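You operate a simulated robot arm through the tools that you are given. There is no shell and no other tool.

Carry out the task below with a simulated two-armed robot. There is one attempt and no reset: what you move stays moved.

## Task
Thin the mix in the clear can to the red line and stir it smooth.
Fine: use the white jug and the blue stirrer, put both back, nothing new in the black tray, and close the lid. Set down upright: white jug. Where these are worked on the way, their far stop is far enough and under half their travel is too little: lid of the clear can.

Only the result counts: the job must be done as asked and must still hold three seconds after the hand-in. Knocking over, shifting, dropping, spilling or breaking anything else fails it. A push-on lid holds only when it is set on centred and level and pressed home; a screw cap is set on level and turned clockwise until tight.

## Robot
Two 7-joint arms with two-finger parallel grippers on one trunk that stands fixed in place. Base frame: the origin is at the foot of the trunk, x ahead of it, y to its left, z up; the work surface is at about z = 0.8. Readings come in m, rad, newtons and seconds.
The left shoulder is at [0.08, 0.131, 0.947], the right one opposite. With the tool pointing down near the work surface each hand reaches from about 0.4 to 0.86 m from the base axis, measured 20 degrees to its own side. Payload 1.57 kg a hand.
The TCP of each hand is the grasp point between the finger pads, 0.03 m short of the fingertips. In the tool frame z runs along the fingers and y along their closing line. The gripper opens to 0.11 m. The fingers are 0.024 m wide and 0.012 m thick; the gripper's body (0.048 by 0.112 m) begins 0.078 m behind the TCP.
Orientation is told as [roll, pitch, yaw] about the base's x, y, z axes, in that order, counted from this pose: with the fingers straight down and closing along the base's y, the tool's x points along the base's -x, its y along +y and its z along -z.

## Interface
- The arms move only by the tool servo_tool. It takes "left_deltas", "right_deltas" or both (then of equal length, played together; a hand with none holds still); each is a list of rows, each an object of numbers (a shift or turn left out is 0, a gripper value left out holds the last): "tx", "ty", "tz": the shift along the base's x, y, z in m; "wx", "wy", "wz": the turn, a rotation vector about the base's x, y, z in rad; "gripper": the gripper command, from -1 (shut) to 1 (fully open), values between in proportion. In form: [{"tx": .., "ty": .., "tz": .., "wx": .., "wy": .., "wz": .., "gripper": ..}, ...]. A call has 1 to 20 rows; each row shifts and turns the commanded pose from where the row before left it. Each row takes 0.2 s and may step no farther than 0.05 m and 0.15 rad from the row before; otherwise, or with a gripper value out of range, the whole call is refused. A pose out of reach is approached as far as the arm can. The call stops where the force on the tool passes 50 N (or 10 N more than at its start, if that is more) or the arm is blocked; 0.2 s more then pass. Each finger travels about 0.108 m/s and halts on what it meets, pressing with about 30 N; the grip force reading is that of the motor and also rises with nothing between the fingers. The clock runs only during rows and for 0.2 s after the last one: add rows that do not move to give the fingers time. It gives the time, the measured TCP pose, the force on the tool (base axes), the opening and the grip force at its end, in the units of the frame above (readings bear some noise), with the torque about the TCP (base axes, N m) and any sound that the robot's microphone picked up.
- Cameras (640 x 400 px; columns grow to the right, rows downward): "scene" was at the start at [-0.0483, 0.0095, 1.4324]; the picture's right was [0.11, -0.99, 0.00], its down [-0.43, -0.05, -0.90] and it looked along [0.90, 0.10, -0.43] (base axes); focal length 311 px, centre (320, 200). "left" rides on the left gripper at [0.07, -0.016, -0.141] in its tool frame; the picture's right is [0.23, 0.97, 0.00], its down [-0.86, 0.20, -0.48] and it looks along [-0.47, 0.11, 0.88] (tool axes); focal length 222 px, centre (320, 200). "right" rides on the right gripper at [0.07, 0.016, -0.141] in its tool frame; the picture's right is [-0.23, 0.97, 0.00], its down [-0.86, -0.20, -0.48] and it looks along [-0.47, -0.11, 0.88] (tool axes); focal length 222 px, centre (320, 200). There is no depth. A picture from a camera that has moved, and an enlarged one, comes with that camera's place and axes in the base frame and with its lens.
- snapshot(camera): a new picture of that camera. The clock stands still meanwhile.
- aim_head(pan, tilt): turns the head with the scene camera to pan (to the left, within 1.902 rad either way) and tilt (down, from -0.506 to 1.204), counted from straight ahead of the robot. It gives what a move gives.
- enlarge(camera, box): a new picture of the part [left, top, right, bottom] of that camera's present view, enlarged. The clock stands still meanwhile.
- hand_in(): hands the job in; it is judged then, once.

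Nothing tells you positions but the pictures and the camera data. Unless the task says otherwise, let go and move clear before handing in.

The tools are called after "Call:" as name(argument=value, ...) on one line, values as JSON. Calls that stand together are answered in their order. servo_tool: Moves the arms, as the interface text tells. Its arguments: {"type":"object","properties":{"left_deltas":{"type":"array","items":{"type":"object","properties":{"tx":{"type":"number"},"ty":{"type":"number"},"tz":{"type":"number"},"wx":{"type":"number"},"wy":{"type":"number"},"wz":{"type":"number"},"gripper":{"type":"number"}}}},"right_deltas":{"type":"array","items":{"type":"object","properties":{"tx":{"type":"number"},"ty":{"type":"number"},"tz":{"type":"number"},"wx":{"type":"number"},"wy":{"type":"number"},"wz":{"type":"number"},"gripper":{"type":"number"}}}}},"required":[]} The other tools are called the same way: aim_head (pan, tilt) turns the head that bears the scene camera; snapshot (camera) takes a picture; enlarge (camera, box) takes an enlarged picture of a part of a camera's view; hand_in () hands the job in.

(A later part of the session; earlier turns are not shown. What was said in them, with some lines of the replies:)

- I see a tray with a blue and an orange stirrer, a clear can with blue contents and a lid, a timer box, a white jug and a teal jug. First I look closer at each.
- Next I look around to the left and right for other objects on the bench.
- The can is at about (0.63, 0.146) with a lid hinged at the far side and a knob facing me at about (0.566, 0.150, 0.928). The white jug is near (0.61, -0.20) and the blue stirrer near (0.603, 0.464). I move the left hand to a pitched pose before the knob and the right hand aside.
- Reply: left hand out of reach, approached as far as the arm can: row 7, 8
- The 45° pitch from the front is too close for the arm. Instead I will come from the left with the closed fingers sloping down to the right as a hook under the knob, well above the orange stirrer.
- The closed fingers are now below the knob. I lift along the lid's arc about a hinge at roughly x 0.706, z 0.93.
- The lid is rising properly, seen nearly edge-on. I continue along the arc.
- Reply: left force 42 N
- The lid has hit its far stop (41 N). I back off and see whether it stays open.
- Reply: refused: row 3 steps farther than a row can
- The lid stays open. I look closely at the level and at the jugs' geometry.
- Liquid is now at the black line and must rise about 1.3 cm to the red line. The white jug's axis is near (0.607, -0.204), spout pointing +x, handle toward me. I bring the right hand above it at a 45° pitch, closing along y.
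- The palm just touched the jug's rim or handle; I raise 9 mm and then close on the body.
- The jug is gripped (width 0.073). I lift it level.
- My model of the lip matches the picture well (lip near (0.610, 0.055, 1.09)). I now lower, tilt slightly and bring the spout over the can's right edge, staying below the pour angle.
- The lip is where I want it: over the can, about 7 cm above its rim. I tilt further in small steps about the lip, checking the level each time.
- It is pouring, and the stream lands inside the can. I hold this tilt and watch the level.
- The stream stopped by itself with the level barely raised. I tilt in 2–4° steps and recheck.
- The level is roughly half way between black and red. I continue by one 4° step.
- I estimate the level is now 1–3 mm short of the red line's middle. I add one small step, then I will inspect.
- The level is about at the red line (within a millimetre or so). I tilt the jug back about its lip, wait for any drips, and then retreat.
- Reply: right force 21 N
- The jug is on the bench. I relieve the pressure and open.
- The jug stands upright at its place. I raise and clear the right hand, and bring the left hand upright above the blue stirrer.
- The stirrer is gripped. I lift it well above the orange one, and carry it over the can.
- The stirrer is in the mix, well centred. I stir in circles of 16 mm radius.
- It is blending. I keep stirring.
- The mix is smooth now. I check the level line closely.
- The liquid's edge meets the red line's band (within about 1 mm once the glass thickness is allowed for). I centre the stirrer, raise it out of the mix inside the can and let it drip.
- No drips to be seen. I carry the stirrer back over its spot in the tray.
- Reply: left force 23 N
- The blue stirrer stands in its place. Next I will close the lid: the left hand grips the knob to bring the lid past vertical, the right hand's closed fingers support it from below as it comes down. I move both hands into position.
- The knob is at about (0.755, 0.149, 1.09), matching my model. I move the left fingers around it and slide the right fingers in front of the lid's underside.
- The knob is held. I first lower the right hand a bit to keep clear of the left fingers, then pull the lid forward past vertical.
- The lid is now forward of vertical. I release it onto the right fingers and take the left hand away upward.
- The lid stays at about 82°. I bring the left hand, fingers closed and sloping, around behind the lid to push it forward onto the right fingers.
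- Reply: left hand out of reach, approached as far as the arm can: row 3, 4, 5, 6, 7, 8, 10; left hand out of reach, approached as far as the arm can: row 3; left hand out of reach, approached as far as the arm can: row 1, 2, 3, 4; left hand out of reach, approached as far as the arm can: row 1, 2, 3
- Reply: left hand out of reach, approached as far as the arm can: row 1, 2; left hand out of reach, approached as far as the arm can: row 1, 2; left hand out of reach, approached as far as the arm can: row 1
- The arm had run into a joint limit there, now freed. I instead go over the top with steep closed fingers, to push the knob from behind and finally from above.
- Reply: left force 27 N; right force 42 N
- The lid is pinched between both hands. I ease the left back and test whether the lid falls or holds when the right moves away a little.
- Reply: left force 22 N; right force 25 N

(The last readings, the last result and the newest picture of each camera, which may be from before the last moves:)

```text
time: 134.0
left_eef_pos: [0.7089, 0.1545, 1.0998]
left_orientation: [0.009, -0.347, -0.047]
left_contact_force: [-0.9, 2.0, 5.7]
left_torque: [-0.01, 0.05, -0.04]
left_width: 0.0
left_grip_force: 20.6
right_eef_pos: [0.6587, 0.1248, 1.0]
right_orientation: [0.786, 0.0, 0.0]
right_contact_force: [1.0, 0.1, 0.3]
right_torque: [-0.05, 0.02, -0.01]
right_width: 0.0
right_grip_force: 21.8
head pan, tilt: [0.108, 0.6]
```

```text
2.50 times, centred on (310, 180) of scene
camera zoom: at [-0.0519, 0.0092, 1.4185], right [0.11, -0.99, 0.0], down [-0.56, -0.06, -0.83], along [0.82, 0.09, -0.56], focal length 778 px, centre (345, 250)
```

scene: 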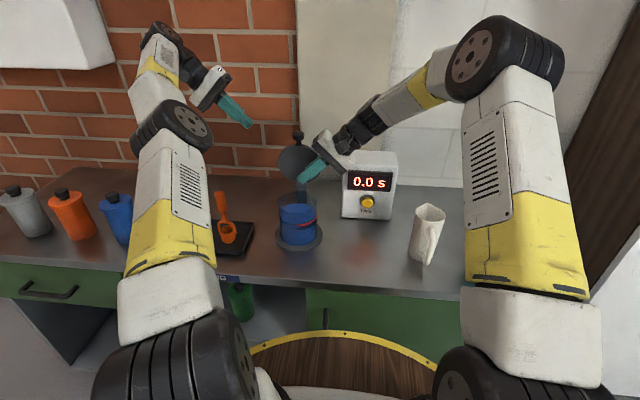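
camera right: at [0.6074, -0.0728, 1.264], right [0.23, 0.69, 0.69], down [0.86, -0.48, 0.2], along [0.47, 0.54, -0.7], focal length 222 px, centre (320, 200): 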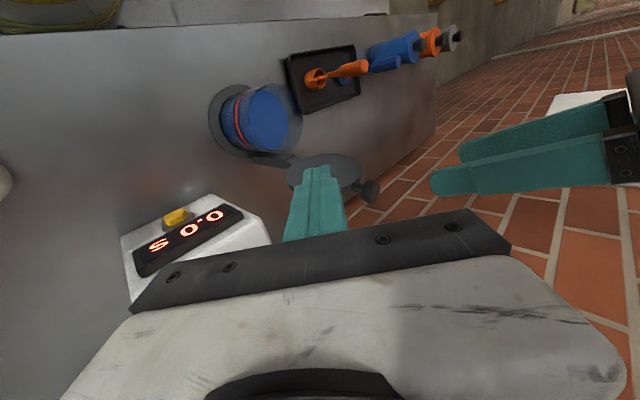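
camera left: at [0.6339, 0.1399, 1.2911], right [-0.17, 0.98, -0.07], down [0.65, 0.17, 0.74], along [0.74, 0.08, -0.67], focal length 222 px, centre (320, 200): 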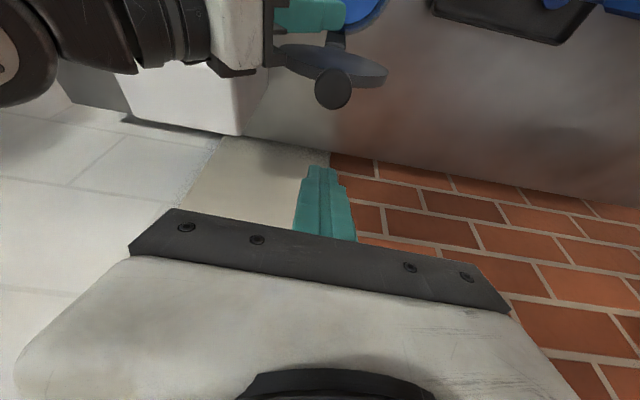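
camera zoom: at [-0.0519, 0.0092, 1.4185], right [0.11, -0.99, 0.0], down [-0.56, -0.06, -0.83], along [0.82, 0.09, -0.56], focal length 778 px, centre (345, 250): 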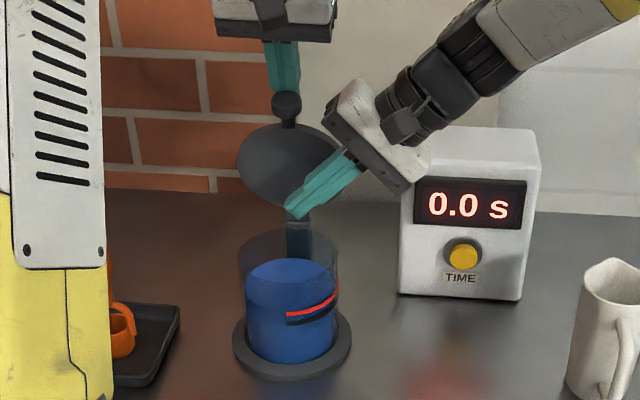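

The hinge holds by friction, so the right hand is not needed. I withdraw it, then continue pushing with the left along the arc.

Call:
servo_tool(right_deltas=[{"tx": -0.01, "ty": -0.02, "tz": 0.02}, {"ty": -0.03, "tz": 0.03}, {"ty": -0.03, "tz": 0.03}, {"ty": -0.035, "tz": 0.03}, {"tx": -0.01, "ty": -0.045}, {"tx": -0.02, "ty": -0.045}, {"tx": -0.02, "ty": -0.04}, {"tx": -0.02, "ty": -0.04}, {}])

Call:
servo_tool(left_deltas=[{"tx": -0.009, "ty": -0.003, "tz": -0.0005}, {"tx": -0.009, "tz": -0.0007}, {"tx": -0.009, "tz": -0.0008}, {"tx": -0.0086, "tz": -0.001}, {"tx": -0.009, "tz": -0.002}, {"tx": -0.009, "tz": -0.002}, {"tx": -0.009, "tz": -0.002}])

Call:
enlarge(camera="left", box=[200, 60, 440, 240])

Call:
enlarge(camera="scene", box=[230, 100, 390, 260])

```text
time: 136.0
left_eef_pos: [0.7089, 0.1538, 1.0994]
left_orientation: [0.009, -0.347, -0.048]
left_contact_force: [0.2, 0.0, 0.4]
left_torque: [-0.01, 0.0, 0.0]
left_width: 0.0002
left_grip_force: 20.6
right_eef_pos: [0.5786, -0.1622, 1.1073]
right_orientation: [0.785, 0.001, 0.002]
right_contact_force: [-0.6, -0.4, -1.1]
right_torque: [0.0, 0.02, 0.0]
right_width: 0.0
right_grip_force: 21.5
head pan, tilt: [0.108, 0.6]
```

```text
time: 137.6
left_eef_pos: [0.6473, 0.1524, 1.0909]
left_orientation: [0.008, -0.347, -0.047]
left_contact_force: [0.3, -0.3, -0.9]
left_torque: [0.03, 0.05, 0.0]
left_width: 0.0
left_grip_force: 21.3
right_eef_pos: [0.5784, -0.1626, 1.1074]
right_orientation: [0.786, 0.0, 0.001]
right_contact_force: [0.5, 0.5, -0.7]
right_torque: [0.0, 0.0, 0.01]
right_width: 0.0
right_grip_force: 21.1
head pan, tilt: [0.108, 0.6]
```

```text
2.22 times, centred on (320, 150) of left
camera zoom: at [0.533, 0.1412, 1.1979], right [-0.17, 0.98, -0.07], down [0.65, 0.17, 0.74], along [0.74, 0.08, -0.67], focal length 494 px, centre (320, 311)
```

zoom: 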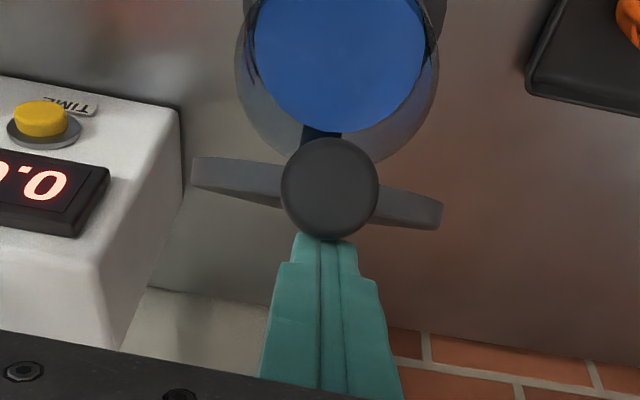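

```text
2.50 times, centred on (310, 180) of scene
camera zoom: at [-0.0516, 0.0091, 1.4185], right [0.11, -0.99, 0.0], down [-0.56, -0.06, -0.82], along [0.82, 0.09, -0.57], focal length 778 px, centre (345, 250)
```

zoom: 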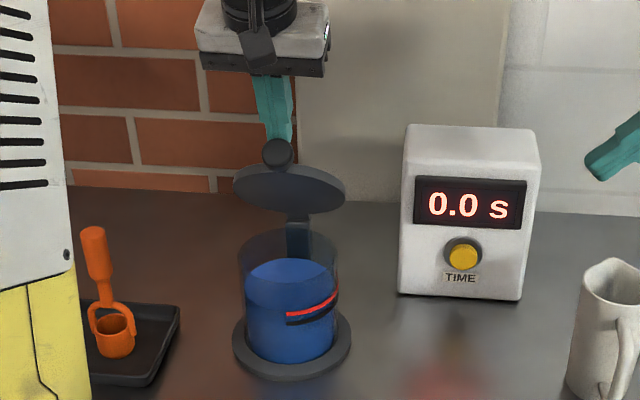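

Call:
servo_tool(left_deltas=[{"tx": -0.0085, "tz": -0.003}, {"tx": -0.0085, "tz": -0.0038}, {"tx": -0.0083, "tz": -0.0042}, {"tx": -0.0075, "tz": -0.005}, {"tx": -0.007, "tz": -0.006}, {"tx": -0.0065, "tz": -0.0063}, {"tx": -0.006, "tz": -0.007}, {"tx": -0.0056, "tz": -0.007}, {"tx": -0.0053, "tz": -0.0072}])

Call:
enlarge(camera="left", box=[200, 60, 440, 240])

Call:
enlarge(camera="scene", box=[230, 100, 390, 260])

```text
time: 139.6
left_eef_pos: [0.5834, 0.1516, 1.041]
left_orientation: [0.008, -0.346, -0.046]
left_contact_force: [0.2, 0.6, -0.4]
left_torque: [0.01, 0.02, 0.02]
left_width: 0.0
left_grip_force: 21.2
right_eef_pos: [0.5792, -0.1629, 1.1072]
right_orientation: [0.786, 0.0, 0.001]
right_contact_force: [0.2, -0.6, -0.2]
right_torque: [0.05, -0.04, 0.01]
right_width: 0.0
right_grip_force: 21.0
head pan, tilt: [0.108, 0.6]
```

```text
2.22 times, centred on (320, 150) of left
camera zoom: at [0.4704, 0.1406, 1.148], right [-0.17, 0.98, -0.07], down [0.65, 0.17, 0.74], along [0.74, 0.08, -0.67], focal length 494 px, centre (320, 311)
```

zoom: 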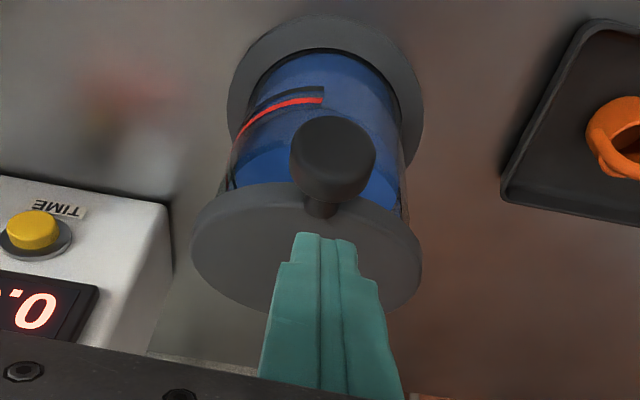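

```text
2.50 times, centred on (310, 180) of scene
camera zoom: at [-0.0518, 0.0091, 1.4185], right [0.11, -0.99, 0.0], down [-0.56, -0.06, -0.82], along [0.82, 0.09, -0.57], focal length 778 px, centre (345, 250)
```

zoom: 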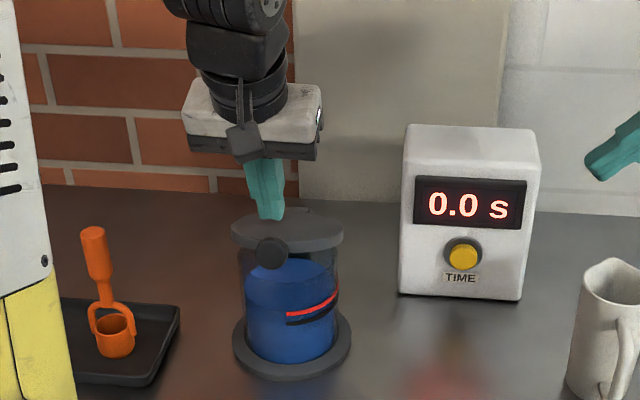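

The lid is nearly down. I press it home with the closed fingertips on the lid top near the knob.

Call:
servo_tool(left_deltas=[{"tx": 0.006, "ty": -0.003, "tz": -0.012}, {"tx": 0.006, "tz": -0.012}, {"tx": 0.004, "tz": -0.012}, {"tz": -0.012}, {"tz": -0.008}, {"tz": -0.006}])

Call:
enlarge(camera="left", box=[200, 60, 440, 240])

Call:
enlarge(camera="scene", box=[240, 150, 370, 260])

```text
time: 141.0
left_eef_pos: [0.5995, 0.1486, 0.9783]
left_orientation: [0.009, -0.346, -0.046]
left_contact_force: [-0.2, -0.8, 0.2]
left_torque: [-0.01, -0.01, -0.01]
left_width: 0.0002
left_grip_force: 21.3
right_eef_pos: [0.5779, -0.1641, 1.1071]
right_orientation: [0.783, -0.001, 0.002]
right_contact_force: [0.7, -0.2, 0.8]
right_torque: [0.01, 0.01, -0.02]
right_width: 0.0
right_grip_force: 21.9
head pan, tilt: [0.108, 0.6]
```

```text
2.22 times, centred on (320, 150) of left
camera zoom: at [0.486, 0.1374, 1.0864], right [-0.17, 0.98, -0.07], down [0.65, 0.17, 0.74], along [0.74, 0.08, -0.67], focal length 494 px, centre (320, 311)
```

zoom: 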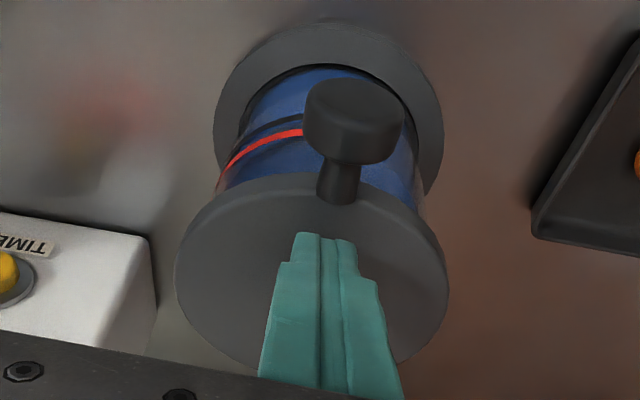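

```text
3.64 times, centred on (305, 205) of scene
camera zoom: at [-0.0518, 0.0091, 1.4185], right [0.11, -0.99, 0.0], down [-0.56, -0.06, -0.82], along [0.82, 0.09, -0.57], focal length 1132 px, centre (374, 182)
```

zoom: 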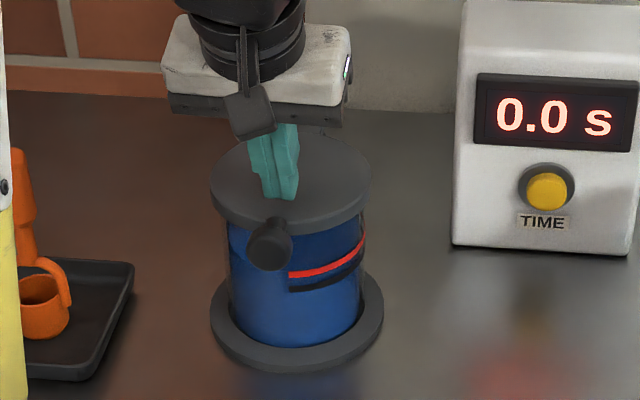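

Call:
servo_tool(left_deltas=[{"tz": -0.003}, {"tz": -0.003}, {}])

Call:
servo_tool(left_deltas=[{"tz": -0.002}, {"tz": -0.001}, {}])

```text
time: 141.8
left_eef_pos: [0.5994, 0.1499, 0.9727]
left_orientation: [0.007, -0.348, -0.047]
left_contact_force: [-0.7, -0.1, 0.6]
left_torque: [-0.01, 0.03, -0.02]
left_width: 0.0001
left_grip_force: 20.8
right_eef_pos: [0.5791, -0.1623, 1.1075]
right_orientation: [0.786, 0.0, 0.002]
right_contact_force: [-0.1, -0.6, -0.3]
right_torque: [-0.01, 0.02, -0.02]
right_width: 0.0001
right_grip_force: 21.3
head pan, tilt: [0.108, 0.6]
```

```text
time: 142.6
left_eef_pos: [0.5989, 0.1487, 0.9722]
left_orientation: [0.008, -0.352, -0.046]
left_contact_force: [-11.0, 4.6, 33.3]
left_torque: [0.17, 0.36, -0.09]
left_width: 0.0
left_grip_force: 21.5
right_eef_pos: [0.5779, -0.1635, 1.1076]
right_orientation: [0.784, 0.0, 0.002]
right_contact_force: [0.9, 0.4, -0.3]
right_torque: [0.03, 0.02, -0.01]
right_width: 0.0001
right_grip_force: 21.5
head pan, tilt: [0.108, 0.6]
```

The lid is pressed home (33 N). I lift off and take both hands clear.

Call:
servo_tool(left_deltas=[{"tz": 0.015}, {"tz": 0.035}, {"tz": 0.045}, {"tz": 0.045}, {"tz": 0.045, "tx": -0.01, "wy": 0.05}, {"ty": 0.03, "tz": 0.03, "tx": -0.02, "wy": 0.1}, {"ty": 0.03, "tz": 0.02, "tx": -0.02, "wy": 0.1}, {"ty": 0.03, "tz": 0.01, "tx": -0.02, "wy": 0.1}, {"ty": 0.03, "tx": -0.02}, {}], right_deltas=[{"tz": 0.01, "ty": -0.02}, {"tz": 0.01, "ty": -0.02, "tx": -0.01}, {"tz": 0.01, "ty": -0.02, "tx": -0.02}, {"tz": 0.01, "ty": -0.02, "tx": -0.02}, {"tz": 0.01, "tx": -0.02, "wx": -0.1}, {"tz": 0.01, "tx": -0.02, "wx": -0.14}, {"tz": 0.01, "wx": -0.14}, {"wx": -0.14}, {"wx": -0.14}, {"wx": -0.12}])

Call:
snapshot(camera="scene")

Call:
enlarge(camera="scene", box=[240, 170, 350, 260])

Call:
snapshot(camera="left")

Call:
snapshot(camera="right")

```text
time: 144.8
left_eef_pos: [0.5089, 0.2658, 1.2146]
left_orientation: [-0.01, 0.001, -0.045]
left_contact_force: [0.8, -0.4, 0.1]
left_torque: [0.0, -0.01, 0.03]
left_width: 0.0
left_grip_force: 21.6
right_eef_pos: [0.4872, -0.2413, 1.1785]
right_orientation: [0.004, 0.002, -0.001]
right_contact_force: [0.1, -0.7, 0.3]
right_torque: [0.02, -0.01, -0.03]
right_width: 0.0
right_grip_force: 21.1
head pan, tilt: [0.108, 0.6]
```

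```text
taken
```

scene: 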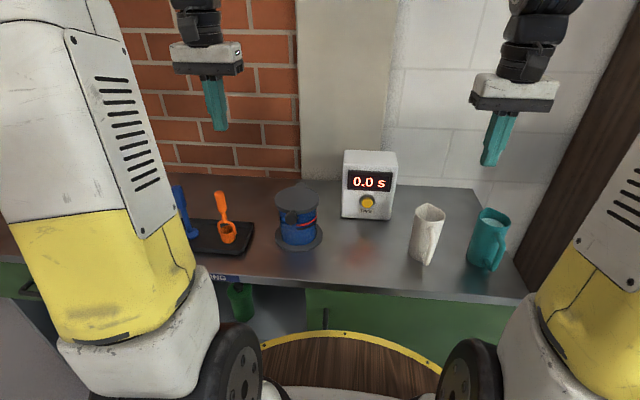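

```text
4.44 times, centred on (295, 215) of scene
camera zoom: at [-0.0518, 0.009, 1.4185], right [0.11, -0.99, 0.0], down [-0.56, -0.06, -0.82], along [0.82, 0.09, -0.57], focal length 1383 px, centre (431, 133)
```

zoom: 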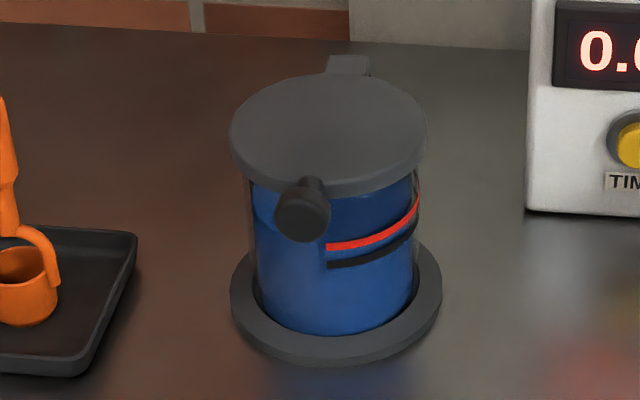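

```text
taken
camera left: at [0.4405, 0.2547, 1.3556], right [-0.18, 0.98, -0.01], down [0.86, 0.17, 0.47], along [0.47, 0.08, -0.88], focal length 222 px, centre (320, 200)
```

left: 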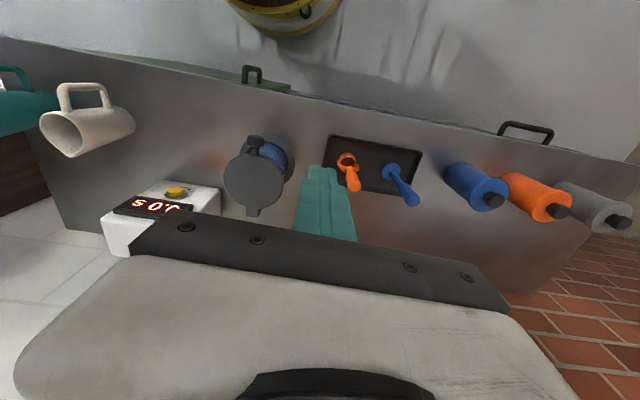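

```text
taken
camera right: at [0.418, -0.2273, 1.3207], right [0.23, 0.97, 0.0], down [0.86, -0.2, 0.48], along [0.47, -0.1, -0.88], focal length 222 px, centre (320, 200)
```

right: 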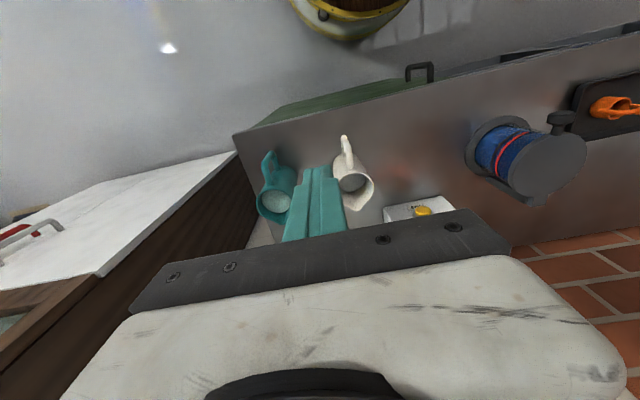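

Everything looks in place. One last close look at the level, the tray and the jug.

Call:
enlarge(camera="right", box=[450, 100, 600, 220])

Call:
enlarge(camera="left", box=[310, 110, 450, 220])

Call:
enlarge(camera="scene", box=[390, 190, 530, 290])

```text
3.33 times, centred on (525, 160) of right
camera zoom: at [0.418, -0.2273, 1.3207], right [0.23, 0.97, 0.0], down [0.86, -0.2, 0.48], along [0.47, -0.1, -0.88], focal length 740 px, centre (-363, 333)
```

zoom: 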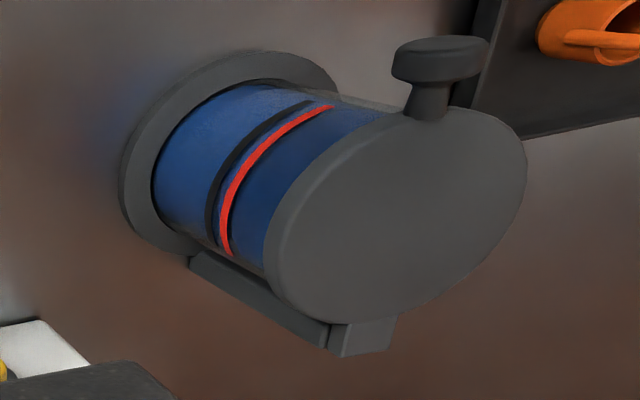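

```text
3.64 times, centred on (380, 165) of left
camera zoom: at [0.4405, 0.2547, 1.3556], right [-0.18, 0.98, -0.01], down [0.86, 0.17, 0.47], along [0.47, 0.08, -0.88], focal length 808 px, centre (102, 327)
```

zoom: 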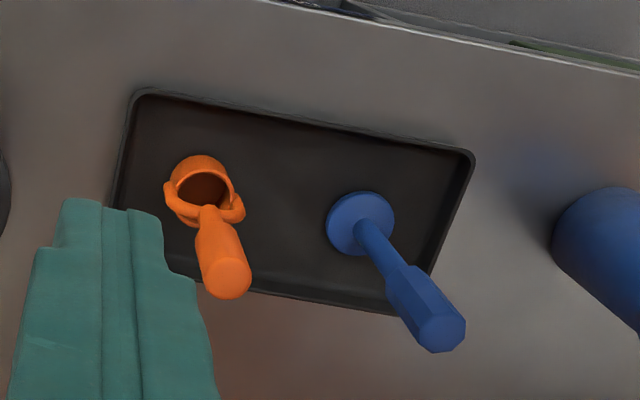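

```text
4.00 times, centred on (460, 240) of scene
camera zoom: at [-0.0518, 0.009, 1.4185], right [0.11, -0.99, 0.0], down [-0.56, -0.06, -0.82], along [0.82, 0.09, -0.57], focal length 1245 px, centre (-240, 40)
```

zoom: 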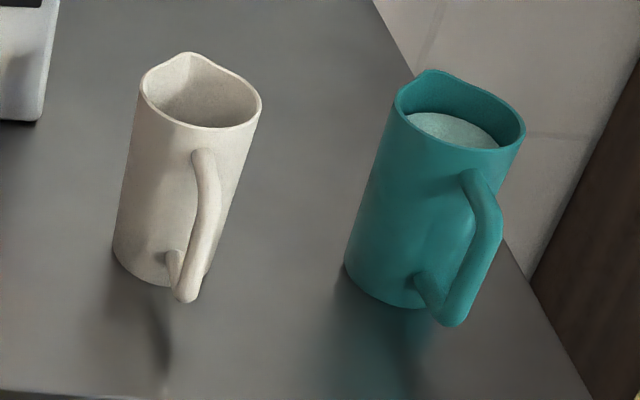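

The mix is smooth and level with the red line, and the lid is closed. The white jug and the blue stirrer stand upright in their places, the tray holds nothing new, and both hands are clear. I hand in.

Call:
hand_in()

```text
The job is handed in.
```

The job is handed in. The mix in the clear can is thinned to the red line and stirred smooth, and the lid is closed and pressed home.

- **Level:** the liquid sits within the red band, about 1 mm below its middle by my estimate from the pictures. I could not measure it directly.
- **White jug:** it stands upright, within a few millimetres of where it was.
- **Blue stirrer:** it stands back in its place in the black tray, next to the orange one. I held it over the can for about 10 seconds first and saw no drips, and nothing new is in the tray.
- **Lid:** I opened it to its far stop before pouring. The hinge holds by friction, so I pushed it shut in stages with no slam.
- **Everything else:** the other objects look as they were in the last pictures, and both hands are clear.

While bringing the lid forward, the two hands briefly pinched it with about 40 N. The can showed no shift in the pictures afterwards.
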